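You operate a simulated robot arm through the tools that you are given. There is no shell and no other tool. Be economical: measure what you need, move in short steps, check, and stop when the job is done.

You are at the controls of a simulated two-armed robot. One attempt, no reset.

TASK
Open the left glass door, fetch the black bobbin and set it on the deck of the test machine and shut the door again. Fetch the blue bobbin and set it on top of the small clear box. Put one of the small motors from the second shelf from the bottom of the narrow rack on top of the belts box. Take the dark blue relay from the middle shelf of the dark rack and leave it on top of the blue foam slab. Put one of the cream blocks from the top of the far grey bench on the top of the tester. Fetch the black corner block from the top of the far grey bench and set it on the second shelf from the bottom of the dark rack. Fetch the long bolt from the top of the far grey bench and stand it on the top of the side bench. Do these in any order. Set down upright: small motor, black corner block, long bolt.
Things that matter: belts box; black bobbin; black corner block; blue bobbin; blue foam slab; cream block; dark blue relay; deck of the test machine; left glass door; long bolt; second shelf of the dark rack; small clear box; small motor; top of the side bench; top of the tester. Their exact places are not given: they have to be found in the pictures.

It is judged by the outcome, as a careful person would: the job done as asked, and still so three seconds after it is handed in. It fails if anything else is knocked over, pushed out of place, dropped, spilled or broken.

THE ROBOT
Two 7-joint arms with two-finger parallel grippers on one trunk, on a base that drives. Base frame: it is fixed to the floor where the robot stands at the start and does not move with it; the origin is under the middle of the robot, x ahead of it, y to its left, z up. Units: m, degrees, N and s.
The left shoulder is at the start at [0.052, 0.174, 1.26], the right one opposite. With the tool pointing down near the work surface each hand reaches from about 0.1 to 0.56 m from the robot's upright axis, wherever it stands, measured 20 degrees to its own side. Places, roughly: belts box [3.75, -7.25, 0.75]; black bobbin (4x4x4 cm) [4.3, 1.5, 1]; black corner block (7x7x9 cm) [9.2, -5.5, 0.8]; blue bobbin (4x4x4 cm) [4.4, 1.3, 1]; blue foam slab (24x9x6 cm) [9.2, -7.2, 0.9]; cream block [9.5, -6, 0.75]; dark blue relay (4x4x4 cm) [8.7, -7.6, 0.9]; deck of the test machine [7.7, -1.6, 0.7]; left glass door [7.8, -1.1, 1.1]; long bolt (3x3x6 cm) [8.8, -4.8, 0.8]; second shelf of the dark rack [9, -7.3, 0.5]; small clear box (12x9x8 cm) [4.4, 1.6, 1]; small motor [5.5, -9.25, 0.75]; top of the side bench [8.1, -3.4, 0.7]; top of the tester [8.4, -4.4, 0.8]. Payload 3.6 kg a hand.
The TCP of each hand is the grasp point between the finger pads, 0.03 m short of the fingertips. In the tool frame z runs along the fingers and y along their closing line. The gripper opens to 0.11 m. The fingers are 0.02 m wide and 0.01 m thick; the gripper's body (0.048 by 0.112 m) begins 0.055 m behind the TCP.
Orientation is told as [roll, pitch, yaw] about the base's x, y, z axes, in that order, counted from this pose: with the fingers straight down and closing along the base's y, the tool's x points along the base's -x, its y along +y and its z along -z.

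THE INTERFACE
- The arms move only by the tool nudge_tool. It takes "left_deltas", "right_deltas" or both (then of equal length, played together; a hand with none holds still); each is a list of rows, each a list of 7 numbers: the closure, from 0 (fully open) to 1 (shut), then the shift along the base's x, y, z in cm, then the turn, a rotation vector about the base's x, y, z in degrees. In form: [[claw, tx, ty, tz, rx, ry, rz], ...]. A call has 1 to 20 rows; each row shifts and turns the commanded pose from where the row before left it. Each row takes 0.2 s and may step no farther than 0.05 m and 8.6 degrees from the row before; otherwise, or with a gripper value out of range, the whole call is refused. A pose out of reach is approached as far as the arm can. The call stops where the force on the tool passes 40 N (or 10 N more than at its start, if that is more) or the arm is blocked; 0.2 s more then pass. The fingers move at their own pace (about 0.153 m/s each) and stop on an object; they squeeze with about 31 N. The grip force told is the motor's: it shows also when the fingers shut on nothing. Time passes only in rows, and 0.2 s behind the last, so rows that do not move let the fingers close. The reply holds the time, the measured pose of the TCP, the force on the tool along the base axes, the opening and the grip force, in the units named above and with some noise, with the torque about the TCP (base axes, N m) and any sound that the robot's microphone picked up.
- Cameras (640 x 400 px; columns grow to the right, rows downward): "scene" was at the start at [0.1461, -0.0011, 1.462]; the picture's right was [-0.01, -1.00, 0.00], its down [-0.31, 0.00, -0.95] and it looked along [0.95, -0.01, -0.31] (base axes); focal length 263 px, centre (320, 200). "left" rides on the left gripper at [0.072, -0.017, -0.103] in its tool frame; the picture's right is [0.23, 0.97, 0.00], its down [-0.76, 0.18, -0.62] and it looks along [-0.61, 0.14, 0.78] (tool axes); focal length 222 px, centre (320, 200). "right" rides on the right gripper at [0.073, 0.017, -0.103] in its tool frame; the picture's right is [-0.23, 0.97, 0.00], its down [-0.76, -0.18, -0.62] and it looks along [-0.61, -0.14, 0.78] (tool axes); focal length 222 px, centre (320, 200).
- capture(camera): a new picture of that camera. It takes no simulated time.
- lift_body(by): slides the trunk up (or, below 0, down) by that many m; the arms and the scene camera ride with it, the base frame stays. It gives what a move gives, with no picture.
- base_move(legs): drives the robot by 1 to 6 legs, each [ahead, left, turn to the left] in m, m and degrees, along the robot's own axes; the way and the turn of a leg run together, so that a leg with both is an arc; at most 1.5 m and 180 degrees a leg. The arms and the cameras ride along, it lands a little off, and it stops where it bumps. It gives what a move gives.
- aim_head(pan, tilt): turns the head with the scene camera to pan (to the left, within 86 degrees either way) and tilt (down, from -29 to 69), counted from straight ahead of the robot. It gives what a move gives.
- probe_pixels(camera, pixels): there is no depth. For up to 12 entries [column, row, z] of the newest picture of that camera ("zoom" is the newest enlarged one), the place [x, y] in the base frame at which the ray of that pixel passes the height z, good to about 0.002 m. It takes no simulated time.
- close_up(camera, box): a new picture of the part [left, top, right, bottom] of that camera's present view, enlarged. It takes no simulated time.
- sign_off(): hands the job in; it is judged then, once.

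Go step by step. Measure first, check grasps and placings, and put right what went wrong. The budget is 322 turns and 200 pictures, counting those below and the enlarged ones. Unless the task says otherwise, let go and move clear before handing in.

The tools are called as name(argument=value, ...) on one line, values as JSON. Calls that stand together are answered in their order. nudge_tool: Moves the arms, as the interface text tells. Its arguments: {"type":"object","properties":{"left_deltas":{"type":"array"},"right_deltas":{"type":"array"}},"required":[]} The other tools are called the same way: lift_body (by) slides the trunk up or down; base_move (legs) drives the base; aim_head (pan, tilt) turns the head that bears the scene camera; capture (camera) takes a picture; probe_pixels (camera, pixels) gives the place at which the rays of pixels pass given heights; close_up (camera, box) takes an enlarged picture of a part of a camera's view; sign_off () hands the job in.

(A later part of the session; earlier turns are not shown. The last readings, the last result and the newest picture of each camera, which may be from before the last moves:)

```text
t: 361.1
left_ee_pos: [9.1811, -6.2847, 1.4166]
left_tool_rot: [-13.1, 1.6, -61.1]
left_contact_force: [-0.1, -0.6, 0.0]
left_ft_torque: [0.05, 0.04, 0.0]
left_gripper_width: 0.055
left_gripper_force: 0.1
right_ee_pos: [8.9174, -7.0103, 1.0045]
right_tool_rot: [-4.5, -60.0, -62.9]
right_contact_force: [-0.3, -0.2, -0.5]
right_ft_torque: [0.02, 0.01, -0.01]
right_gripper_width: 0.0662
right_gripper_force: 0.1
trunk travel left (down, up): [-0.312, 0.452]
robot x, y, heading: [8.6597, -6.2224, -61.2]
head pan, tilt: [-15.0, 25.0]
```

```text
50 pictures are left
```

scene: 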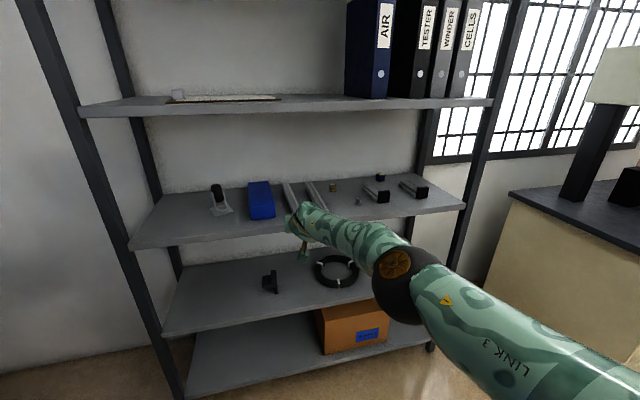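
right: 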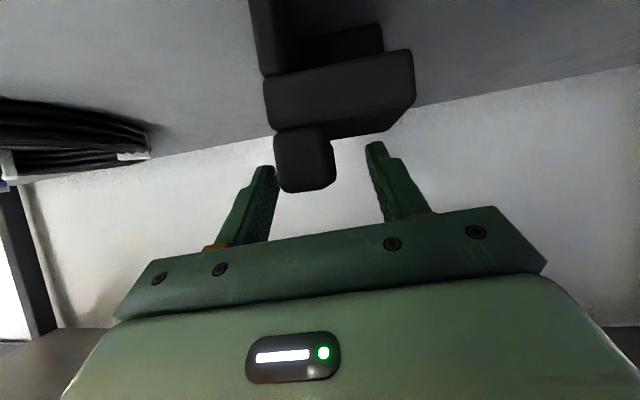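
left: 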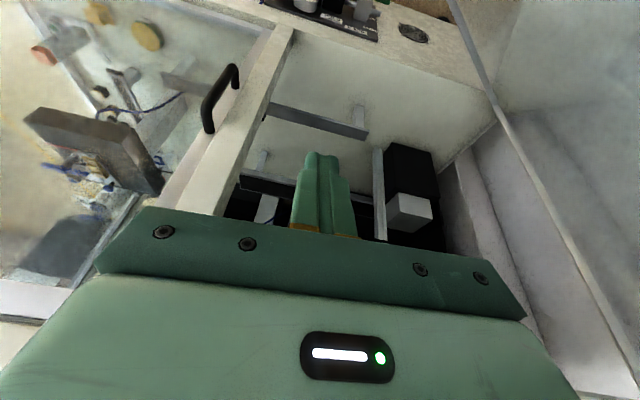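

The arm extends straight to 0.815 m ahead with the elbow in line. Now strafe right 53 cm to line up with the relay's corridor and look with the wrist camera.

base_move(legs=[[0, -0.53, 0], [0.2, 0, 0]])

capture(camera="right")

close_up(camera="scene", box=[160, 130, 480, 330])

```text
t: 365.4
left_ee_pos: [8.8201, -6.7247, 1.4169]
left_tool_rot: [-13.2, 1.6, -61.5]
left_contact_force: [0.3, -0.3, -0.4]
left_ft_torque: [0.0, 0.02, -0.02]
left_gripper_width: 0.0548
left_gripper_force: 0.0
right_ee_pos: [8.5507, -7.4498, 1.0036]
right_tool_rot: [-4.4, -60.0, -63.3]
right_contact_force: [-0.9, -0.5, -0.2]
right_ft_torque: [0.01, -0.03, -0.02]
right_gripper_width: 0.066
right_gripper_force: 0.0
trunk travel left (down, up): [-0.312, 0.452]
robot x, y, heading: [8.2981, -6.6582, -61.6]
head pan, tilt: [-15.0, 25.0]
```

```text
49 pictures are left
```

right: 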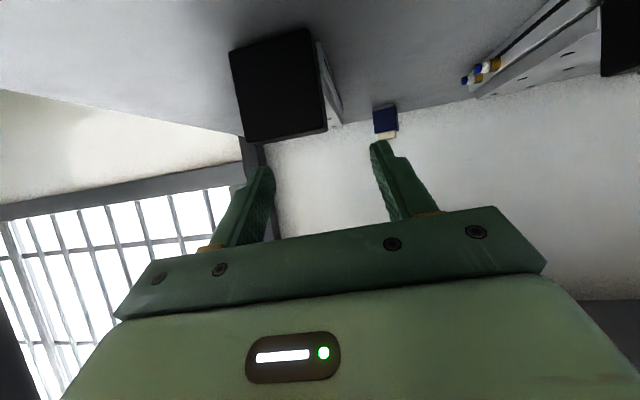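

```text
2.00 times, centred on (320, 230) of scene
```

zoom: 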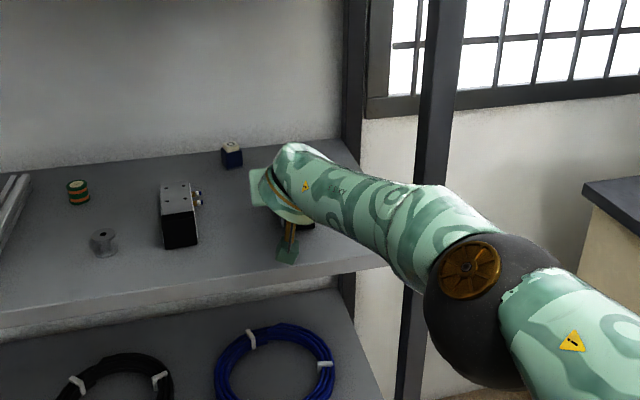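

probe_pixels(camera="right", pixels=[[386, 135, 0.925], [385, 108, 0.887], [375, 108, 0.887], [396, 105, 0.887], [328, 50, 0.887], [330, 128, 0.935], [600, 30, 0.887], [240, 135, 0.935]])

```text
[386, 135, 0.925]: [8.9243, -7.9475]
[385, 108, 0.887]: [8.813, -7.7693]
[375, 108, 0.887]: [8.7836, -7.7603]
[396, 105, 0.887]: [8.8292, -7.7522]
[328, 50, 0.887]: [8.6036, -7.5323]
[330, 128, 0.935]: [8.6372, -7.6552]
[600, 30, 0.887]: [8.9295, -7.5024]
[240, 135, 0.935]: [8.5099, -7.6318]
```

probe_pixels(camera="zoom", pixels=[[232, 167, 0.887], [232, 147, 0.925], [222, 160, 0.887], [242, 164, 0.887], [178, 248, 0.887], [162, 190, 0.93], [193, 185, 0.93], [198, 240, 0.887], [198, 213, 0.93]])

```text
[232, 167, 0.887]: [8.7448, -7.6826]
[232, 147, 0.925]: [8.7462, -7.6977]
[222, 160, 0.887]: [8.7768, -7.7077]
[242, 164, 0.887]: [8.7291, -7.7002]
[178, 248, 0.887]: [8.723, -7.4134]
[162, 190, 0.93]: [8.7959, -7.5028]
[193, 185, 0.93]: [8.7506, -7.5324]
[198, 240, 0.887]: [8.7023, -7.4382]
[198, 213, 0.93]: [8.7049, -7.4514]
```

Relay centre ≈ (8.752,-7.705), corridor 5 cm clear on its right, 8 cm on its left. Shift base 6 cm left and drive 29 cm in with tips above everything.

base_move(legs=[[0, 0.06, 0], [0.28, 0, 0]])

capture(camera="right")

close_up(camera="scene", box=[160, 130, 480, 330])

```text
t: 367.9
left_ee_pos: [9.0081, -6.9495, 1.4162]
left_tool_rot: [-13.1, 1.4, -61.5]
left_contact_force: [0.1, -0.5, 0.3]
left_ft_torque: [0.01, 0.06, -0.03]
left_gripper_width: 0.0549
left_gripper_force: 0.0
right_ee_pos: [8.7393, -7.6714, 1.0031]
right_tool_rot: [-4.5, -59.9, -63.3]
right_contact_force: [-0.2, 1.0, -0.7]
right_ft_torque: [-0.02, 0.01, -0.03]
right_gripper_width: 0.0661
right_gripper_force: 0.2
trunk travel left (down, up): [-0.312, 0.452]
robot x, y, heading: [8.4849, -6.8792, -61.8]
head pan, tilt: [-15.0, 25.0]
```

```text
47 pictures are left
```

right: 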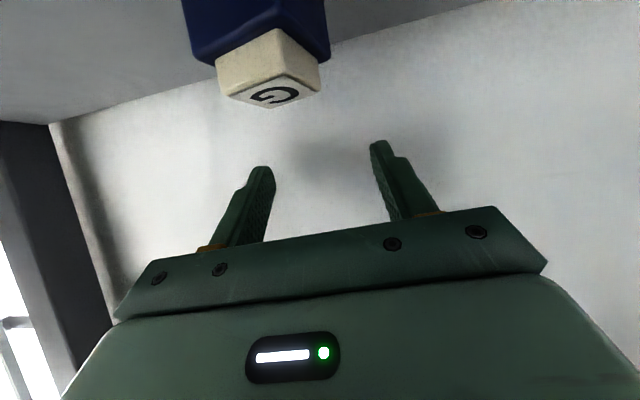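

```text
2.00 times, centred on (320, 230) of scene
```

zoom: 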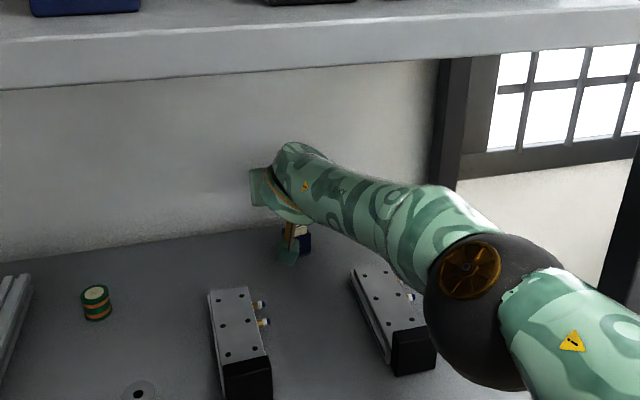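

probe_pixels(camera="right", pixels=[[272, 94, 0.925], [218, 68, 0.925], [320, 90, 0.925], [272, 94, 0.92], [205, 62, 0.905], [325, 58, 0.905]])

```text
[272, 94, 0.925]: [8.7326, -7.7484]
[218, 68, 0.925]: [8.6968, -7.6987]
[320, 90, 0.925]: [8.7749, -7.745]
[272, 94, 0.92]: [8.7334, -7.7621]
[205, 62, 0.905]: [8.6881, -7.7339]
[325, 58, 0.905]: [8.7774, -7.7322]
```

Relay is ~2 cm right and ~4.5 cm ahead of the TCP. Open to 8 cm, shift right, lower the trunk 8 cm and check.

nudge_tool(right_deltas=[[0.27, -0.9, -0.5, 0, 0, 0, 0], [0.27, -0.9, -0.5, 0, 0, 0, 0]])

lift_body(by=-0.075)

capture(camera="right")

```text
t: 368.5
left_ee_pos: [9.0067, -6.9476, 1.4174]
left_tool_rot: [-13.2, 1.5, -61.5]
left_contact_force: [-0.7, 0.1, -0.5]
left_ft_torque: [0.02, 0.01, 0.0]
left_gripper_width: 0.0551
left_gripper_force: 0.0
right_ee_pos: [8.7211, -7.6826, 1.0036]
right_tool_rot: [-4.5, -60.0, -63.3]
right_contact_force: [0.1, 1.1, -0.2]
right_ft_torque: [-0.04, -0.03, 0.03]
right_gripper_width: 0.0803
right_gripper_force: 0.0
trunk travel left (down, up): [-0.312, 0.452]
robot x, y, heading: [8.4859, -6.881, -61.7]
head pan, tilt: [-15.0, 25.0]
```

```text
t: 369.4
left_ee_pos: [9.0084, -6.9469, 1.3511]
left_tool_rot: [-13.1, 1.5, -61.4]
left_contact_force: [0.1, 0.0, -0.3]
left_ft_torque: [0.04, 0.01, 0.0]
left_gripper_width: 0.0551
left_gripper_force: 0.0
right_ee_pos: [8.7236, -7.6855, 0.954]
right_tool_rot: [-3.5, -61.2, -64.2]
right_contact_force: [-2.5, 8.5, 21.9]
right_ft_torque: [1.41, -0.1, 0.21]
right_gripper_width: 0.0801
right_gripper_force: 0.1
trunk travel left (down, up): [-0.248, 0.515]
robot x, y, heading: [8.4828, -6.8842, -61.4]
head pan, tilt: [-15.0, 25.0]
stopped: the force on the tool passed its limit at 68 N (the readings are from after the stop); the commanded pose is now the measured one
```

```text
45 pictures are left
```

right: 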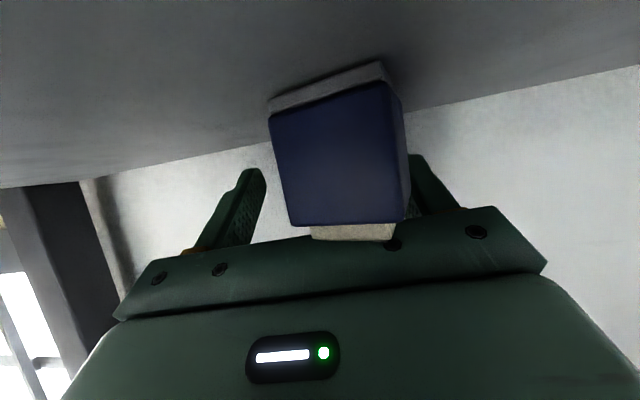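

The hand's underside rests on the relay: it is ~4–5 cm nearer to me than the TCP. Lift, back up 5.5 cm, and lower again.

lift_body(by=0.06)

base_move(legs=[[-0.07, 0, 0]])

capture(camera="right")

```text
t: 370.4
left_ee_pos: [9.0091, -6.9525, 1.4103]
left_tool_rot: [-13.1, 1.7, -61.5]
left_contact_force: [-0.1, -0.7, 0.1]
left_ft_torque: [0.03, 0.0, -0.05]
left_gripper_width: 0.0548
left_gripper_force: 0.0
right_ee_pos: [8.7227, -7.6867, 1.0076]
right_tool_rot: [-3.9, -60.7, -64.0]
right_contact_force: [-0.2, 0.8, -0.3]
right_ft_torque: [-0.02, 0.0, 0.0]
right_gripper_width: 0.0803
right_gripper_force: 0.1
trunk travel left (down, up): [-0.308, 0.455]
robot x, y, heading: [8.4819, -6.8804, -61.6]
head pan, tilt: [-15.0, 25.0]
```

```text
t: 371.4
left_ee_pos: [8.9745, -6.889, 1.4107]
left_tool_rot: [-13.1, 1.5, -61.4]
left_contact_force: [0.4, 0.0, -0.6]
left_ft_torque: [-0.03, 0.01, 0.0]
left_gripper_width: 0.055
left_gripper_force: 0.1
right_ee_pos: [8.6895, -7.6241, 1.0099]
right_tool_rot: [-3.9, -61.0, -64.0]
right_contact_force: [-0.4, 1.1, 1.0]
right_ft_torque: [0.01, 0.0, 0.0]
right_gripper_width: 0.0804
right_gripper_force: 0.0
trunk travel left (down, up): [-0.308, 0.455]
robot x, y, heading: [8.4514, -6.8201, -61.5]
head pan, tilt: [-15.0, 25.0]
```

```text
44 pictures are left
```

right: 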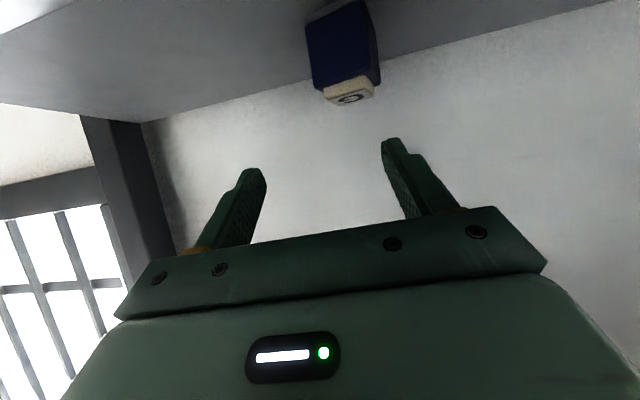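

Triangulating: relay is now ~4 cm ahead and ~2.5 cm left of the TCP with its top near z≈0.95. Shift left, lower 7 cm, then advance.

nudge_tool(right_deltas=[[0.27, 1.1, 0.6, 0, 0, 0, 0], [0.27, 1.0, 0.5, 0, 0, 0, 0]])

lift_body(by=-0.065)

capture(camera="right")

```text
t: 372.0
left_ee_pos: [8.975, -6.8904, 1.4108]
left_tool_rot: [-13.1, 1.6, -61.5]
left_contact_force: [0.9, -0.1, -0.3]
left_ft_torque: [0.02, 0.0, 0.0]
left_gripper_width: 0.0547
left_gripper_force: 0.0
right_ee_pos: [8.7088, -7.6147, 1.0078]
right_tool_rot: [-4.0, -60.8, -64.0]
right_contact_force: [0.1, 0.3, 0.2]
right_ft_torque: [-0.03, -0.03, -0.01]
right_gripper_width: 0.0805
right_gripper_force: 0.0
right hand out of reach, approached as far as the arm can: row 2
trunk travel left (down, up): [-0.308, 0.455]
robot x, y, heading: [8.4492, -6.8209, -61.4]
head pan, tilt: [-15.0, 25.0]
```

```text
t: 372.9
left_ee_pos: [8.9758, -6.8913, 1.3492]
left_tool_rot: [-13.2, 1.7, -61.3]
left_contact_force: [0.6, -0.8, -0.1]
left_ft_torque: [0.01, 0.01, -0.02]
left_gripper_width: 0.0545
left_gripper_force: 0.1
right_ee_pos: [8.7091, -7.6178, 0.9551]
right_tool_rot: [-2.9, -61.7, -65.0]
right_contact_force: [-0.4, 3.8, 13.6]
right_ft_torque: [2.23, 0.61, -0.26]
right_gripper_width: 0.0804
right_gripper_force: 0.0
trunk travel left (down, up): [-0.246, 0.517]
robot x, y, heading: [8.4505, -6.8243, -61.5]
head pan, tilt: [-15.0, 25.0]
stopped: the force on the tool passed its limit at 49 N (the readings are from after the stop); the commanded pose is now the measured one
```

```text
43 pictures are left
```

right: 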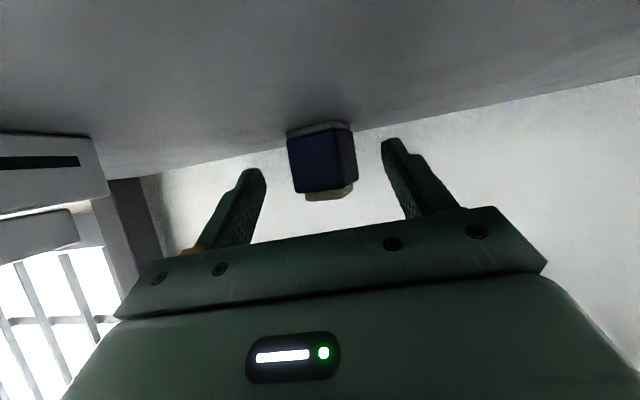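

Relay is centred between the fingers; the contact is 16 cm behind the TCP — the hand's camera block on the pneumatic fittings beside the corridor. Steepening the hand to ~45° lifts the camera; I do that after raising, then advance.

lift_body(by=0.06)

nudge_tool(right_deltas=[[0.27, 0, 0, 0, 7, 3.9, 0], [0.27, 0, 0, 0, 7, 3.9, 0], [0.27, 0, 0, 0, 1.5, 0.8, 2.5]])

base_move(legs=[[0.035, 0, 0]])

lift_body(by=-0.055)

capture(camera="right")

```text
t: 373.9
left_ee_pos: [8.9771, -6.8924, 1.4091]
left_tool_rot: [-13.2, 1.9, -61.3]
left_contact_force: [0.0, -0.1, -0.2]
left_ft_torque: [0.0, 0.04, 0.01]
left_gripper_width: 0.0549
left_gripper_force: 0.1
right_ee_pos: [8.7069, -7.6185, 1.011]
right_tool_rot: [-3.4, -61.4, -64.8]
right_contact_force: [0.0, 0.6, 0.6]
right_ft_torque: [-0.02, 0.02, 0.01]
right_gripper_width: 0.0802
right_gripper_force: 0.1
trunk travel left (down, up): [-0.306, 0.457]
robot x, y, heading: [8.4481, -6.8195, -61.5]
head pan, tilt: [-15.0, 25.0]
```

```text
t: 374.7
left_ee_pos: [8.9769, -6.893, 1.4075]
left_tool_rot: [-13.0, 1.8, -61.3]
left_contact_force: [0.3, -0.2, -0.1]
left_ft_torque: [0.05, -0.02, 0.0]
left_gripper_width: 0.0552
left_gripper_force: 0.0
right_ee_pos: [8.6857, -7.6082, 1.013]
right_tool_rot: [-4.6, -47.7, -61.2]
right_contact_force: [-0.4, -0.4, -0.5]
right_ft_torque: [-0.03, 0.03, -0.02]
right_gripper_width: 0.0801
right_gripper_force: 0.0
right hand out of reach, approached as far as the arm can: row 1, 2
trunk travel left (down, up): [-0.306, 0.457]
robot x, y, heading: [8.4485, -6.8223, -61.6]
head pan, tilt: [-15.0, 25.0]
```

```text
t: 375.6
left_ee_pos: [8.9939, -6.923, 1.4076]
left_tool_rot: [-13.1, 2.0, -61.4]
left_contact_force: [1.2, -0.2, -0.3]
left_ft_torque: [0.01, 0.0, 0.0]
left_gripper_width: 0.0551
left_gripper_force: 0.0
right_ee_pos: [8.7032, -7.6375, 1.0127]
right_tool_rot: [-4.5, -47.6, -61.2]
right_contact_force: [0.2, 0.5, 0.4]
right_ft_torque: [0.0, -0.03, 0.02]
right_gripper_width: 0.0801
right_gripper_force: 0.0
trunk travel left (down, up): [-0.306, 0.457]
robot x, y, heading: [8.4673, -6.8528, -61.3]
head pan, tilt: [-15.0, 25.0]
```

```text
t: 376.5
left_ee_pos: [8.993, -6.9236, 1.3533]
left_tool_rot: [-13.1, 1.8, -61.3]
left_contact_force: [0.3, 1.6, -0.1]
left_ft_torque: [0.0, 0.02, -0.01]
left_gripper_width: 0.0548
left_gripper_force: 0.0
right_ee_pos: [8.7028, -7.6374, 0.9601]
right_tool_rot: [-4.5, -47.8, -61.3]
right_contact_force: [-1.0, 0.1, -0.4]
right_ft_torque: [0.03, 0.02, 0.0]
right_gripper_width: 0.0803
right_gripper_force: 0.0
trunk travel left (down, up): [-0.251, 0.512]
robot x, y, heading: [8.4668, -6.8513, -61.5]
head pan, tilt: [-15.0, 25.0]
```

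```text
42 pictures are left
```

right: 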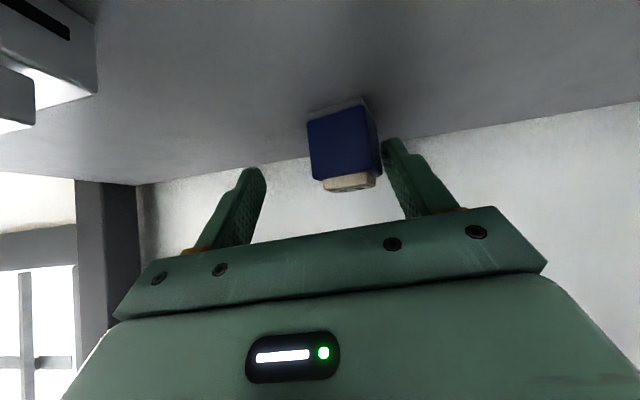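

Free of contact. Relay is 2.5 cm ahead, 1.8 cm left; its top is at z≈0.956. Final alignment: left, forward 2.5 cm, down 1.5 cm.

nudge_tool(right_deltas=[[0.27, 1.55, 0.8, 0, 0, 0, 0], [0.27, 0, 0, -1, 0, 0, 0]])

base_move(legs=[[0.025, 0, 0]])

capture(camera="right")

```text
t: 377.1
left_ee_pos: [8.9935, -6.9217, 1.354]
left_tool_rot: [-13.2, 1.8, -61.4]
left_contact_force: [-0.3, -0.1, -0.1]
left_ft_torque: [-0.02, 0.04, 0.03]
left_gripper_width: 0.055
left_gripper_force: 0.2
right_ee_pos: [8.7167, -7.6276, 0.9504]
right_tool_rot: [-4.6, -48.0, -61.2]
right_contact_force: [-0.5, 1.1, 4.7]
right_ft_torque: [0.04, -0.26, 0.11]
right_gripper_width: 0.0807
right_gripper_force: 0.4
trunk travel left (down, up): [-0.251, 0.512]
robot x, y, heading: [8.4692, -6.8483, -61.2]
head pan, tilt: [-15.0, 25.0]
```

```text
t: 377.9
left_ee_pos: [9.0056, -6.9427, 1.3535]
left_tool_rot: [-13.1, 1.7, -61.3]
left_contact_force: [0.3, 0.4, 0.0]
left_ft_torque: [0.01, -0.01, -0.02]
left_gripper_width: 0.0551
left_gripper_force: 0.1
right_ee_pos: [8.7312, -7.6493, 0.949]
right_tool_rot: [-4.6, -47.9, -61.1]
right_contact_force: [-1.2, 1.0, 9.5]
right_ft_torque: [0.06, -0.38, -0.04]
right_gripper_width: 0.0796
right_gripper_force: 0.0
trunk travel left (down, up): [-0.251, 0.512]
robot x, y, heading: [8.4816, -6.8726, -61.2]
head pan, tilt: [-15.0, 25.0]
```

```text
41 pictures are left
```

right: 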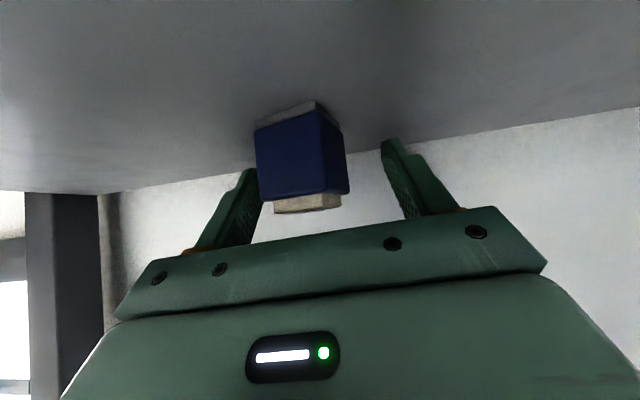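

Fingertips just touch the shelf and the relay is between them. Raise 4 mm and close.

nudge_tool(right_deltas=[[0.27, 0, 0, 0.5, 0, 0, 0], [0.5, 0, 0, 0, 0, 0, 0], [0.7, 0, 0, 0, 0, 0, 0], [1, 0, 0, 0, 0, 0, 0], [1, 0, 0, 0, 0, 0, 0], [1, 0, 0, 0, 0, 0, 0]])

lift_body(by=0.06)

capture(camera="right")

```text
t: 379.3
left_ee_pos: [9.0052, -6.9443, 1.3539]
left_tool_rot: [-13.1, 1.8, -61.3]
left_contact_force: [0.8, 0.9, 0.7]
left_ft_torque: [-0.02, 0.02, -0.05]
left_gripper_width: 0.0548
left_gripper_force: 0.3
right_ee_pos: [8.7296, -7.6498, 0.9545]
right_tool_rot: [-4.6, -47.9, -61.1]
right_contact_force: [0.8, -0.2, 1.9]
right_ft_torque: [0.02, -0.01, 0.03]
right_gripper_width: 0.0322
right_gripper_force: 30.8
trunk travel left (down, up): [-0.251, 0.512]
robot x, y, heading: [8.4773, -6.8733, -61.5]
head pan, tilt: [-15.0, 25.0]
```

```text
t: 380.3
left_ee_pos: [9.0063, -6.9444, 1.4145]
left_tool_rot: [-13.1, 1.8, -61.3]
left_contact_force: [-0.2, 0.8, -0.2]
left_ft_torque: [0.0, 0.02, -0.01]
left_gripper_width: 0.0547
left_gripper_force: 0.0
right_ee_pos: [8.7298, -7.6487, 1.0133]
right_tool_rot: [-4.7, -47.9, -61.2]
right_contact_force: [0.0, 0.4, -0.6]
right_ft_torque: [-0.02, 0.02, 0.02]
right_gripper_width: 0.0319
right_gripper_force: 31.3
trunk travel left (down, up): [-0.311, 0.452]
robot x, y, heading: [8.4775, -6.8726, -61.4]
head pan, tilt: [-15.0, 25.0]
```

```text
40 pictures are left
```

right: 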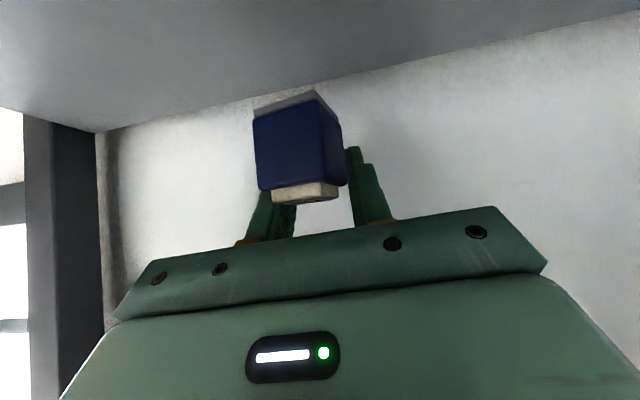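

Relay gripped (3.2 cm) and lifted. Backing out, moving left to the slab, then I'll line up.

lift_body(by=0.04)

base_move(legs=[[-0.5, 0, 0], [0, 0.58, 0], [0.2, 0, 0]])

aim_head(pan=0, tilt=25)

capture(camera="scene")

```text
t: 381.1
left_ee_pos: [9.0055, -6.9463, 1.4527]
left_tool_rot: [-13.1, 1.9, -61.2]
left_contact_force: [0.2, 0.0, 0.9]
left_ft_torque: [0.03, 0.0, 0.01]
left_gripper_width: 0.055
left_gripper_force: 0.0
right_ee_pos: [8.7265, -7.6446, 1.0745]
right_tool_rot: [-4.4, -49.6, -61.3]
right_contact_force: [-0.3, 0.5, -1.0]
right_ft_torque: [0.01, -0.02, 0.02]
right_gripper_width: 0.0317
right_gripper_force: 31.3
trunk travel left (down, up): [-0.351, 0.412]
robot x, y, heading: [8.4753, -6.8693, -61.2]
head pan, tilt: [-15.0, 25.0]
```

```text
t: 388.1
left_ee_pos: [9.385, -6.429, 1.4524]
left_tool_rot: [-13.0, 1.9, -61.2]
left_contact_force: [0.4, 0.1, -1.3]
left_ft_torque: [0.0, 0.01, -0.05]
left_gripper_width: 0.055
left_gripper_force: 0.0
right_ee_pos: [9.1044, -7.1287, 1.0763]
right_tool_rot: [-4.5, -49.6, -61.3]
right_contact_force: [1.0, 1.4, -1.0]
right_ft_torque: [-0.03, -0.02, 0.0]
right_gripper_width: 0.0314
right_gripper_force: 30.7
trunk travel left (down, up): [-0.351, 0.412]
robot x, y, heading: [8.8573, -6.3559, -61.4]
head pan, tilt: [-15.0, 25.0]
```

```text
t: 388.8
left_ee_pos: [9.3838, -6.4293, 1.4536]
left_tool_rot: [-13.1, 1.7, -61.4]
left_contact_force: [-1.0, -0.8, -0.1]
left_ft_torque: [0.03, 0.0, -0.02]
left_gripper_width: 0.0547
left_gripper_force: 0.1
right_ee_pos: [9.1042, -7.1281, 1.0761]
right_tool_rot: [-4.5, -49.6, -61.3]
right_contact_force: [0.9, 0.1, -0.8]
right_ft_torque: [-0.01, 0.0, 0.02]
right_gripper_width: 0.0316
right_gripper_force: 31.4
trunk travel left (down, up): [-0.351, 0.412]
robot x, y, heading: [8.8562, -6.3532, -61.4]
head pan, tilt: [0.0, 25.0]
```

```text
39 pictures are left
```

scene: 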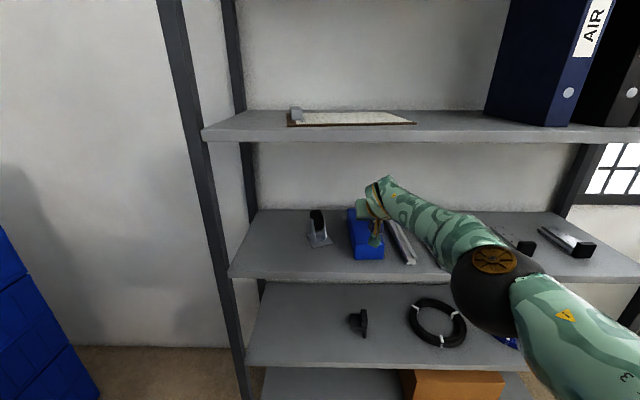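

probe_pixels(camera="scene", pixels=[[353, 248, 0.967], [383, 247, 0.967], [347, 210, 0.967], [356, 260, 0.91], [383, 258, 0.91], [315, 246, 0.91], [412, 263, 0.91]])

capture(camera="right")

```text
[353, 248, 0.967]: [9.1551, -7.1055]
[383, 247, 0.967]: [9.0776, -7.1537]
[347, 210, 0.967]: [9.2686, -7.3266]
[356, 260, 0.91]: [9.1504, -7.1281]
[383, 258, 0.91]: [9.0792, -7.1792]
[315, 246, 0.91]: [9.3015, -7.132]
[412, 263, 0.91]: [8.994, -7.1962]
```

```text
38 pictures are left
```

right: 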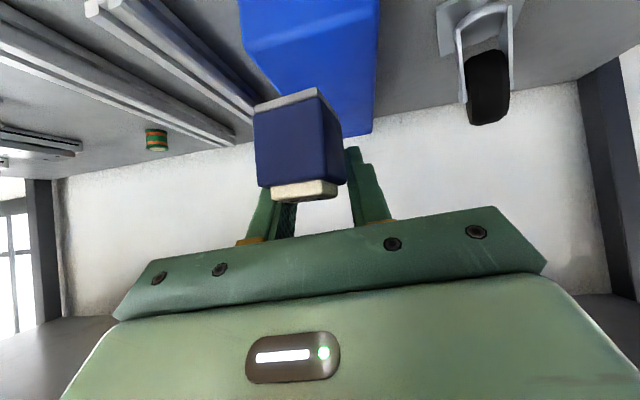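

Slab top: corners (9.155,-7.106),(9.078,-7.154), back-left (9.269,-7.327). The relay needs 11.5 cm ahead; then lower to contact.

base_move(legs=[[0.115, 0.005, 0]])

lift_body(by=-0.045)

nudge_tool(right_deltas=[[1, 0, 0, -0.8, 0, 0, 0], [1, 0, 0, 0, 0, 0, 0]])

capture(camera="right")

```text
t: 390.0
left_ee_pos: [9.4444, -6.5264, 1.4529]
left_tool_rot: [-13.1, 1.8, -61.1]
left_contact_force: [0.3, -0.3, -0.1]
left_ft_torque: [-0.01, 0.0, -0.03]
left_gripper_width: 0.0552
left_gripper_force: 0.1
right_ee_pos: [9.1661, -7.2255, 1.077]
right_tool_rot: [-4.5, -49.6, -61.1]
right_contact_force: [0.2, 0.2, -0.4]
right_ft_torque: [-0.01, 0.0, -0.01]
right_gripper_width: 0.0316
right_gripper_force: 31.2
trunk travel left (down, up): [-0.351, 0.412]
robot x, y, heading: [8.9154, -6.4571, -61.3]
head pan, tilt: [0.0, 25.0]
```

```text
t: 390.9
left_ee_pos: [9.4416, -6.5239, 1.4078]
left_tool_rot: [-13.1, 1.7, -61.0]
left_contact_force: [-1.0, 1.2, -0.1]
left_ft_torque: [0.0, -0.01, 0.02]
left_gripper_width: 0.0553
left_gripper_force: 0.0
right_ee_pos: [9.1661, -7.2256, 1.0334]
right_tool_rot: [-4.4, -49.7, -61.2]
right_contact_force: [0.1, -0.9, -0.7]
right_ft_torque: [-0.05, 0.02, -0.01]
right_gripper_width: 0.0313
right_gripper_force: 31.5
trunk travel left (down, up): [-0.306, 0.457]
robot x, y, heading: [8.914, -6.4539, -61.3]
head pan, tilt: [0.0, 25.0]
```

```text
t: 391.5
left_ee_pos: [9.443, -6.5247, 1.4083]
left_tool_rot: [-13.0, 1.8, -61.2]
left_contact_force: [-0.5, -0.2, 0.1]
left_ft_torque: [-0.02, -0.06, 0.01]
left_gripper_width: 0.0549
left_gripper_force: 0.1
right_ee_pos: [9.1661, -7.2263, 1.0241]
right_tool_rot: [-4.5, -49.6, -61.2]
right_contact_force: [-1.0, 0.3, -0.8]
right_ft_torque: [-0.02, 0.01, 0.03]
right_gripper_width: 0.0314
right_gripper_force: 30.7
trunk travel left (down, up): [-0.306, 0.457]
robot x, y, heading: [8.9173, -6.4539, -61.2]
head pan, tilt: [0.0, 25.0]
```

```text
37 pictures are left
```

right: 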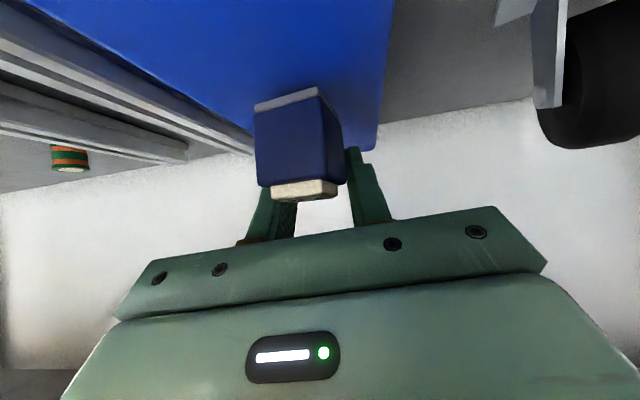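

Relay is over the slab, slightly right of its centre line; shift 1 cm left and lower to contact.

nudge_tool(right_deltas=[[1, 0.9, 0.48, 0, 0, 0, 0], [1, 0, 0, -0.6, 0, 0, 0], [1, 0, 0, -0.6, 0, 0, 0], [1, 0, 0, -0.4, 0, 0, 0], [1, 0, 0, 0, 0, 0, 0]])

```text
t: 392.7
left_ee_pos: [9.4436, -6.5227, 1.4094]
left_tool_rot: [-13.1, 1.8, -61.0]
left_contact_force: [-0.2, -0.6, 0.5]
left_ft_torque: [0.0, -0.02, -0.01]
left_gripper_width: 0.0551
left_gripper_force: 0.0
right_ee_pos: [9.1747, -7.2217, 1.0151]
right_tool_rot: [-4.7, -50.1, -61.2]
right_contact_force: [4.9, -7.6, 31.6]
right_ft_torque: [0.87, 0.52, 0.04]
right_gripper_width: 0.0321
right_gripper_force: 31.3
trunk travel left (down, up): [-0.306, 0.457]
robot x, y, heading: [8.9179, -6.4558, -61.1]
head pan, tilt: [0.0, 25.0]
```

Contact at 1.015 (31 N). Relieving and releasing.

nudge_tool(right_deltas=[[1, 0, 0, 0.5, 0, 0, 0], [0.68, 0, 0, 0, 0, 0, 0], [0.6, 0, 0, 0, 0, 0, 0], [0.4, 0, 0, 0, 0, 0, 0], [0.4, 0, 0, 0, 0, 0, 0], [0.4, -0.5, 1, 1.5, 0, 0, 0], [0.4, -1, 1.9, 2.5, 0, 0, 0], [0.4, -1, 1.9, 2.5, 0, 0, 0]])

capture(camera="right")

```text
t: 394.5
left_ee_pos: [9.4427, -6.526, 1.4094]
left_tool_rot: [-13.0, 1.6, -61.1]
left_contact_force: [0.2, 0.0, 0.3]
left_ft_torque: [0.01, -0.01, -0.05]
left_gripper_width: 0.0547
left_gripper_force: 0.1
right_ee_pos: [9.1507, -7.1722, 1.0788]
right_tool_rot: [-4.6, -49.6, -61.1]
right_contact_force: [-0.4, 1.2, -0.3]
right_ft_torque: [0.0, 0.01, 0.0]
right_gripper_width: 0.0658
right_gripper_force: 0.1
trunk travel left (down, up): [-0.306, 0.457]
robot x, y, heading: [8.9164, -6.4553, -61.9]
head pan, tilt: [0.0, 25.0]
```

```text
36 pictures are left
```

right: 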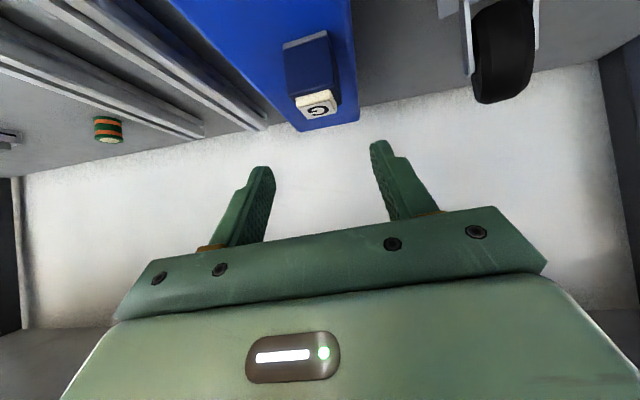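

Relay is on the slab. Now the cream blocks: I back out, clear the bench, turn to face it, and raise the head for a look behind the GOOD/HOLD bins.

base_move(legs=[[-0.45, 0, 0], [0, -0.3, 0], [0, 0, 89]])

lift_body(by=0.35)

aim_head(pan=10, tilt=35)

capture(camera="scene")

```text
t: 402.7
left_ee_pos: [8.5267, -5.6687, 1.409]
left_tool_rot: [-13.1, 1.8, 26.6]
left_contact_force: [0.5, 0.6, -0.5]
left_ft_torque: [-0.01, 0.0, -0.02]
left_gripper_width: 0.0552
left_gripper_force: 0.0
right_ee_pos: [9.1645, -5.985, 1.0776]
right_tool_rot: [-4.5, -49.7, 26.6]
right_contact_force: [-0.2, 1.0, -0.6]
right_ft_torque: [0.0, 0.01, -0.01]
right_gripper_width: 0.0662
right_gripper_force: 0.0
trunk travel left (down, up): [-0.306, 0.457]
robot x, y, heading: [8.439, -6.1897, 26.6]
head pan, tilt: [0.0, 25.0]
```

```text
t: 406.1
left_ee_pos: [8.5283, -5.6685, 1.7582]
left_tool_rot: [-13.1, 1.7, 26.6]
left_contact_force: [0.0, -0.1, 0.1]
left_ft_torque: [0.0, -0.03, 0.0]
left_gripper_width: 0.0548
left_gripper_force: 0.2
right_ee_pos: [9.1648, -5.9855, 1.4289]
right_tool_rot: [-4.5, -49.7, 26.8]
right_contact_force: [0.1, 0.3, 0.0]
right_ft_torque: [-0.03, 0.0, 0.03]
right_gripper_width: 0.0659
right_gripper_force: 0.1
trunk travel left (down, up): [-0.656, 0.107]
robot x, y, heading: [8.4395, -6.1923, 26.6]
head pan, tilt: [0.0, 25.0]
```

```text
t: 406.8
left_ee_pos: [8.5265, -5.6683, 1.7581]
left_tool_rot: [-13.1, 1.8, 26.7]
left_contact_force: [-0.3, -0.3, -0.7]
left_ft_torque: [0.01, 0.03, -0.02]
left_gripper_width: 0.0547
left_gripper_force: 0.0
right_ee_pos: [9.1636, -5.986, 1.4284]
right_tool_rot: [-4.5, -49.6, 26.6]
right_contact_force: [-0.2, -0.1, 0.0]
right_ft_torque: [0.03, -0.02, 0.0]
right_gripper_width: 0.0661
right_gripper_force: 0.0
trunk travel left (down, up): [-0.656, 0.107]
robot x, y, heading: [8.4391, -6.1903, 26.8]
head pan, tilt: [10.0, 35.0]
```

```text
35 pictures are left
```

scene: 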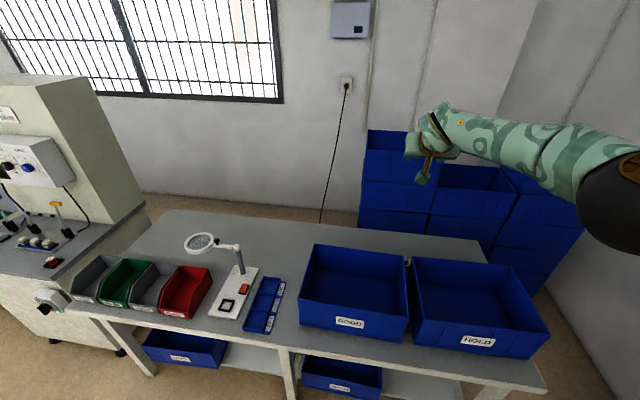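

Both bins look empty; something pale sits between their back corners at (408,262). Zooming.

close_up(camera="scene", box=[270, 205, 510, 355])

```text
2.67 times, centred on (390, 280) of scene
```

zoom: 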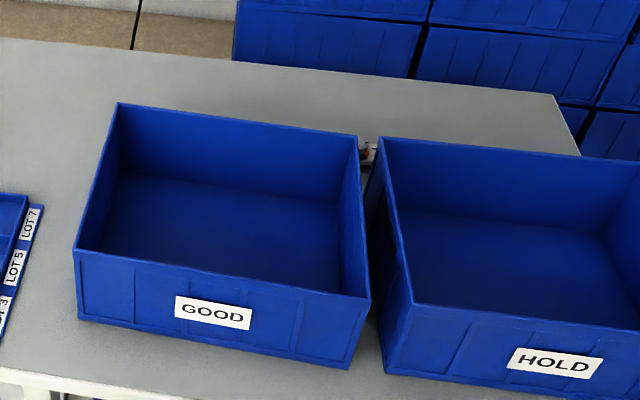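

probe_pixels(camera="zoom", pixels=[[366, 150, 0.8], [372, 158, 0.78], [366, 150, 0.76], [118, 103, 0.88], [358, 136, 0.88], [385, 138, 0.88], [550, 95, 0.74], [0, 38, 0.74]])

close_up(camera="scene", box=[385, 245, 433, 275])

```text
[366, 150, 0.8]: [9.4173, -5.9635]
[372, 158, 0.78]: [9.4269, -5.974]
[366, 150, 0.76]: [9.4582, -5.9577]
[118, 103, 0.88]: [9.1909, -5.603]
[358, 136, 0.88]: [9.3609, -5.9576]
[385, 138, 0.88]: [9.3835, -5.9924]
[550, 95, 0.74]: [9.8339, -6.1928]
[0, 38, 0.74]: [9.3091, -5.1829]
```

```text
13.33 times, centred on (409, 260) of scene
```

zoom: 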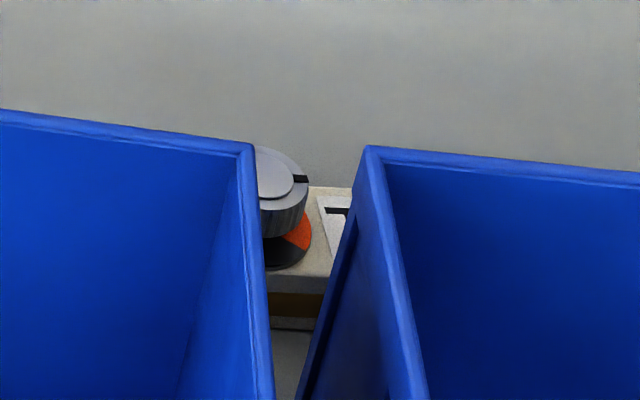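

These are cream bases with a rotary knob, one behind GOOD's back-left corner (≈(9.29,-5.65)) and one between the bins (9.44,-5.97): these must be the cream blocks. I'll grasp the left one's knob from straight above with the hand turned 90°, from a base heading of ~73°. First turn the hand vertical in free space.

nudge_tool(right_deltas=[[0.4, -3, -1.5, 0, -3.73, 7.4, 0], [0.4, -3, -1.5, 0, -3.73, 7.4, 0], [0.4, -3, -1.5, 0, -3.73, 7.4, 0], [0.4, -3, -1.5, 0, -3.73, 7.4, 0], [0.4, -3, -1.5, 0, -3.73, 7.4, 0], [0.4, -3, -1.5, 0, -3.73, 7.4, 0], [0.4, 0, 0, 0, 4, 1.5, 8.3], [0.4, 0, 0, 0, 0, 0, 8.3], [0.4, 0, 0, 0, 0, 0, 8.3], [0.4, 0, 0, 0, 0, 0, 8.3], [0.4, 0, 0, 0, 0, 0, 8.3], [0.4, 0, 0, 0, 0, 0, 8.3], [0.4, 0, 0, 0, 0, 0, 8.3], [0.4, 0, 0, 0, 0, 0, 8.3], [0.4, 0, 0, 0, 0, 0, 8.3], [0.4, 0, 0, 0, 0, 0, 8.3], [0.4, 0, 0, 0, 0, 0, 8.3]])

```text
refused: row 7 steps farther than a row can; nothing moved
```

nudge_tool(right_deltas=[[0.4, -3, -1.5, 0, -3.73, 7.4, 0], [0.4, -3, -1.5, 0, -3.73, 7.4, 0], [0.4, -3, -1.5, 0, -3.73, 7.4, 0], [0.4, -3, -1.5, 0, -3.73, 7.4, 0], [0.4, -3, -1.5, 0, -3.73, 7.4, 0], [0.4, -3, -1.5, 0, -3.73, 7.4, 0], [0.4, 0, 0, 0, 4, 2, 0], [0.4, 0, 0, 0, 0, 0, 8.3], [0.4, 0, 0, 0, 0, 0, 8.3], [0.4, 0, 0, 0, 0, 0, 8.3], [0.4, 0, 0, 0, 0, 0, 8.3], [0.4, 0, 0, 0, 0, 0, 8.3], [0.4, 0, 0, 0, 0, 0, 8.3], [0.4, 0, 0, 0, 0, 0, 8.3], [0.4, 0, 0, 0, 0, 0, 8.3], [0.4, 0, 0, 0, 0, 0, 8.3], [0.4, 0, 0, 0, 0, 0, 8.3], [0.4, 0, 0, 0, 0, 0, 8.3]])

```text
t: 410.6
left_ee_pos: [8.5259, -5.671, 1.7594]
left_tool_rot: [-13.1, 1.7, 26.7]
left_contact_force: [0.2, -0.4, -0.2]
left_ft_torque: [0.03, 0.0, 0.02]
left_gripper_width: 0.0552
left_gripper_force: 0.0
right_ee_pos: [8.9582, -6.1061, 1.4174]
right_tool_rot: [-0.2, 0.1, 36.3]
right_contact_force: [-0.1, -1.4, 0.3]
right_ft_torque: [0.02, -0.06, -0.01]
right_gripper_width: 0.0659
right_gripper_force: 0.0
right hand out of reach, approached as far as the arm can: row 8, 9, 10, 11, 12, 13, 14, 15, 16, 17, 18
trunk travel left (down, up): [-0.656, 0.107]
robot x, y, heading: [8.4319, -6.1923, 26.9]
head pan, tilt: [10.0, 35.0]
```

Left yaw is limited to +9°. Testing the other way (−90°).

nudge_tool(right_deltas=[[0.4, 0, 0, 0, 0, 0, -8.3], [0.4, 0, 0, 0, 0, 0, -8.3], [0.4, 0, 0, 0, 0, 0, -8.3], [0.4, 0, 0, 0, 0, 0, -8.3], [0.4, 0, 0, 0, 0, 0, -8.3], [0.4, 0, 0, 0, 0, 0, -8.3], [0.4, 0, 0, 0, 0, 0, -8.3], [0.4, 0, 0, 0, 0, 0, -8.3], [0.4, 0, 0, 0, 0, 0, -8.3], [0.4, 0, 0, 0, 0, 0, -8.3], [0.4, 0, 0, 0, 0, 0, -8.3], [0.4, 0, 0, 0, 0, 0, -8.3]])

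```text
t: 413.2
left_ee_pos: [8.5263, -5.6683, 1.7583]
left_tool_rot: [-13.0, 1.8, 26.7]
left_contact_force: [0.0, 0.1, 0.0]
left_ft_torque: [-0.02, 0.01, 0.0]
left_gripper_width: 0.0547
left_gripper_force: 0.0
right_ee_pos: [8.9585, -6.103, 1.4177]
right_tool_rot: [-0.1, 0.1, -61.9]
right_contact_force: [0.5, 0.8, 0.5]
right_ft_torque: [-0.01, -0.02, 0.0]
right_gripper_width: 0.0659
right_gripper_force: 0.1
trunk travel left (down, up): [-0.656, 0.107]
robot x, y, heading: [8.4354, -6.1932, 26.5]
head pan, tilt: [10.0, 35.0]
```

Heading −62° for the hand works. Now turn the base to ~65°, restore the hand heading, and approach.

base_move(legs=[[0, 0, 38.5], [0.3, -0.02, 0]])

nudge_tool(right_deltas=[[0.4, 0, 0, 0, 0, 0, -7.7], [0.4, 0, 0, 0, 0, 0, -7.7], [0.4, 0, 0, 0, 0, 0, -7.7], [0.4, 0, 0, 0, 0, 0, -7.7], [0.4, 0, 0, 0, 0, 0, -7.7]])

```text
t: 417.1
left_ee_pos: [8.3253, -5.4642, 1.7585]
left_tool_rot: [-13.1, 1.7, 65.1]
left_contact_force: [-0.1, -1.0, 0.6]
left_ft_torque: [-0.02, 0.02, 0.0]
left_gripper_width: 0.0552
left_gripper_force: 0.0
right_ee_pos: [8.9343, -5.5364, 1.4183]
right_tool_rot: [0.0, 0.1, -23.3]
right_contact_force: [-0.5, 0.2, 1.1]
right_ft_torque: [-0.02, 0.02, -0.02]
right_gripper_width: 0.0659
right_gripper_force: 0.1
trunk travel left (down, up): [-0.656, 0.107]
robot x, y, heading: [8.5798, -5.9276, 64.8]
head pan, tilt: [10.0, 35.0]
```

```text
t: 418.2
left_ee_pos: [8.3257, -5.4627, 1.759]
left_tool_rot: [-13.1, 2.0, 65.2]
left_contact_force: [0.3, -0.5, 0.1]
left_ft_torque: [-0.02, 0.0, -0.02]
left_gripper_width: 0.0551
left_gripper_force: 0.2
right_ee_pos: [8.934, -5.5345, 1.4152]
right_tool_rot: [-0.1, 0.1, -61.9]
right_contact_force: [-0.2, -0.8, 0.2]
right_ft_torque: [-0.02, 0.0, 0.0]
right_gripper_width: 0.0657
right_gripper_force: 0.1
trunk travel left (down, up): [-0.656, 0.107]
robot x, y, heading: [8.5814, -5.926, 65.1]
head pan, tilt: [10.0, 35.0]
```

Extending the hand above the block behind GOOD, then lowering the trunk 25 cm.

nudge_tool(right_deltas=[[0.4, 4.3, -1.4, 0, 0, 0, 0], [0.4, 4.3, -1.4, 0, 0, 0, 0], [0.4, 4.3, -1.4, 0, 0, 0, 0], [0.4, 4.3, -1.4, 0, 0, 0, 0], [0.4, 4.3, -1.4, 0, 0, 0, 0], [0.4, 4.3, -1.4, 0, 0, 0, 0], [0.4, 4.3, -1.4, 0, 0, 0, 0]])

lift_body(by=-0.28)

capture(camera="right")

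```text
t: 419.9
left_ee_pos: [8.3277, -5.4629, 1.7592]
left_tool_rot: [-13.1, 1.8, 65.3]
left_contact_force: [-0.5, -0.2, 0.2]
left_ft_torque: [0.02, 0.0, 0.01]
left_gripper_width: 0.055
left_gripper_force: 0.1
right_ee_pos: [9.2403, -5.6325, 1.4165]
right_tool_rot: [-0.1, 0.1, -61.8]
right_contact_force: [0.2, 0.8, 0.0]
right_ft_torque: [-0.01, 0.03, 0.01]
right_gripper_width: 0.0659
right_gripper_force: 0.1
trunk travel left (down, up): [-0.656, 0.107]
robot x, y, heading: [8.5803, -5.9284, 65.0]
head pan, tilt: [10.0, 35.0]
```

```text
t: 422.7
left_ee_pos: [8.3272, -5.4626, 1.4786]
left_tool_rot: [-13.0, 1.8, 65.2]
left_contact_force: [0.2, 0.1, -0.1]
left_ft_torque: [-0.02, 0.01, -0.01]
left_gripper_width: 0.055
left_gripper_force: 0.2
right_ee_pos: [9.2347, -5.6334, 1.1376]
right_tool_rot: [0.1, 0.1, -61.8]
right_contact_force: [0.0, 0.1, -0.8]
right_ft_torque: [0.02, 0.02, 0.01]
right_gripper_width: 0.0657
right_gripper_force: 0.1
trunk travel left (down, up): [-0.376, 0.387]
robot x, y, heading: [8.5856, -5.9287, 65.4]
head pan, tilt: [10.0, 35.0]
```

```text
32 pictures are left
```

right: 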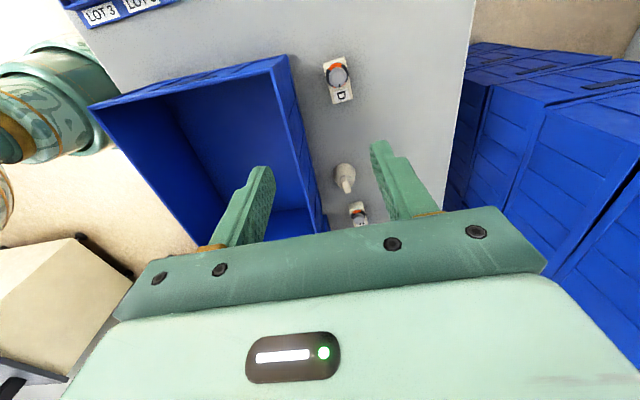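

Now a clear top view: a cream block with knob ("D") at px (338,80), another pale part at (345,178) and a second knob block at (358,213). Zoom and measure.

close_up(camera="right", box=[270, 40, 430, 240])

probe_pixels(camera="right", pixels=[[338, 76, 0.8], [338, 80, 0.77], [325, 62, 0.77], [350, 57, 0.77], [333, 104, 0.77], [356, 98, 0.77], [345, 178, 0.78], [358, 210, 0.78], [293, 56, 0.88], [327, 215, 0.88]])

```text
2.00 times, centred on (350, 140) of right
```

zoom: 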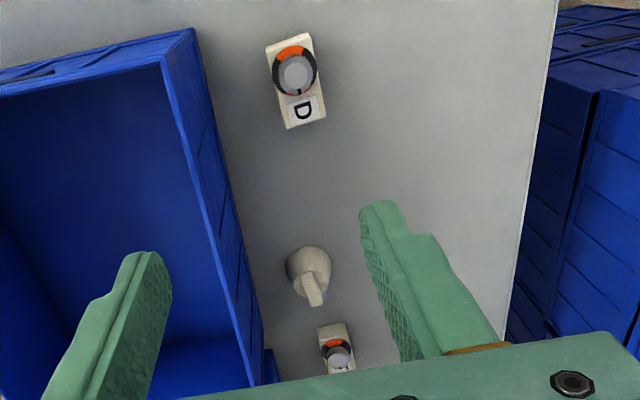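

```text
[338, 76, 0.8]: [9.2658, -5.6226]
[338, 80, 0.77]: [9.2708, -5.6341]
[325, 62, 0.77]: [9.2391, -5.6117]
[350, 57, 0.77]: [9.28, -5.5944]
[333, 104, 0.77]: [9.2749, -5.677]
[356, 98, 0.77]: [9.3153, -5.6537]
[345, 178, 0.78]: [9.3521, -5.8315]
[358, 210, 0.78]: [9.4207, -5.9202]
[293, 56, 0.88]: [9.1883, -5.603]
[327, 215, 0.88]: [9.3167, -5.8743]
```

D block: 4.4 cm wide (depth direction) × 7 cm, centre (9.277,-5.634), 4.5 cm behind GOOD's wall. Move base 4 cm closer, lower the trunk, re-check.

base_move(legs=[[0.032, -0.024, 0]])

lift_body(by=-0.19)

capture(camera="right")

```text
t: 423.6
left_ee_pos: [8.3623, -5.4434, 1.4783]
left_tool_rot: [-13.2, 1.7, 65.1]
left_contact_force: [0.0, -0.2, 1.1]
left_ft_torque: [0.0, 0.04, -0.02]
left_gripper_width: 0.055
left_gripper_force: 0.1
right_ee_pos: [9.2707, -5.615, 1.137]
right_tool_rot: [-0.1, 0.0, -62.0]
right_contact_force: [0.9, 0.1, 0.5]
right_ft_torque: [-0.01, 0.0, 0.01]
right_gripper_width: 0.0659
right_gripper_force: 0.0
trunk travel left (down, up): [-0.376, 0.387]
robot x, y, heading: [8.6183, -5.9127, 65.3]
head pan, tilt: [10.0, 35.0]
```

```text
t: 425.6
left_ee_pos: [8.3692, -5.4282, 1.2803]
left_tool_rot: [-13.2, 3.5, 65.2]
left_contact_force: [-0.4, -0.1, -0.8]
left_ft_torque: [0.04, 0.02, 0.0]
left_gripper_width: 0.055
left_gripper_force: 0.0
right_ee_pos: [9.2711, -5.6154, 0.948]
right_tool_rot: [-0.1, 0.1, -61.9]
right_contact_force: [0.2, -0.6, 0.2]
right_ft_torque: [-0.03, -0.02, 0.0]
right_gripper_width: 0.0662
right_gripper_force: 0.0
trunk travel left (down, up): [-0.186, 0.577]
robot x, y, heading: [8.6183, -5.9092, 65.1]
head pan, tilt: [10.0, 35.0]
```

```text
30 pictures are left
```

right: 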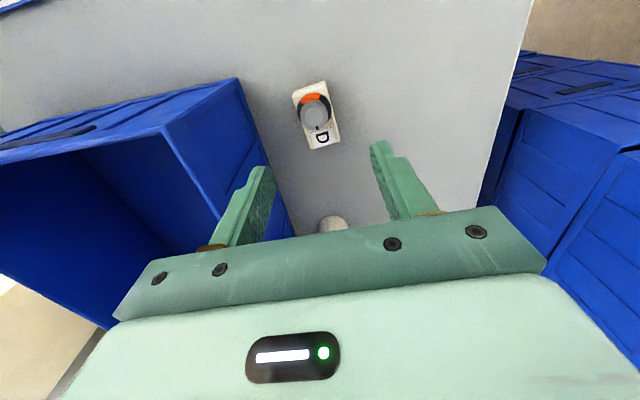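

probe_pixels(camera="right", pixels=[[293, 93, 0.77], [325, 82, 0.77], [311, 149, 0.77], [340, 138, 0.77], [315, 110, 0.8], [241, 78, 0.88]])

```text
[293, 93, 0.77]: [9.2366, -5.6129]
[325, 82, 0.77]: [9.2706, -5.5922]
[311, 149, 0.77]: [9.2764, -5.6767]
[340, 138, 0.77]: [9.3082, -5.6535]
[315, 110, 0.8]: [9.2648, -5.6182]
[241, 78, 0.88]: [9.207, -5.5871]
```

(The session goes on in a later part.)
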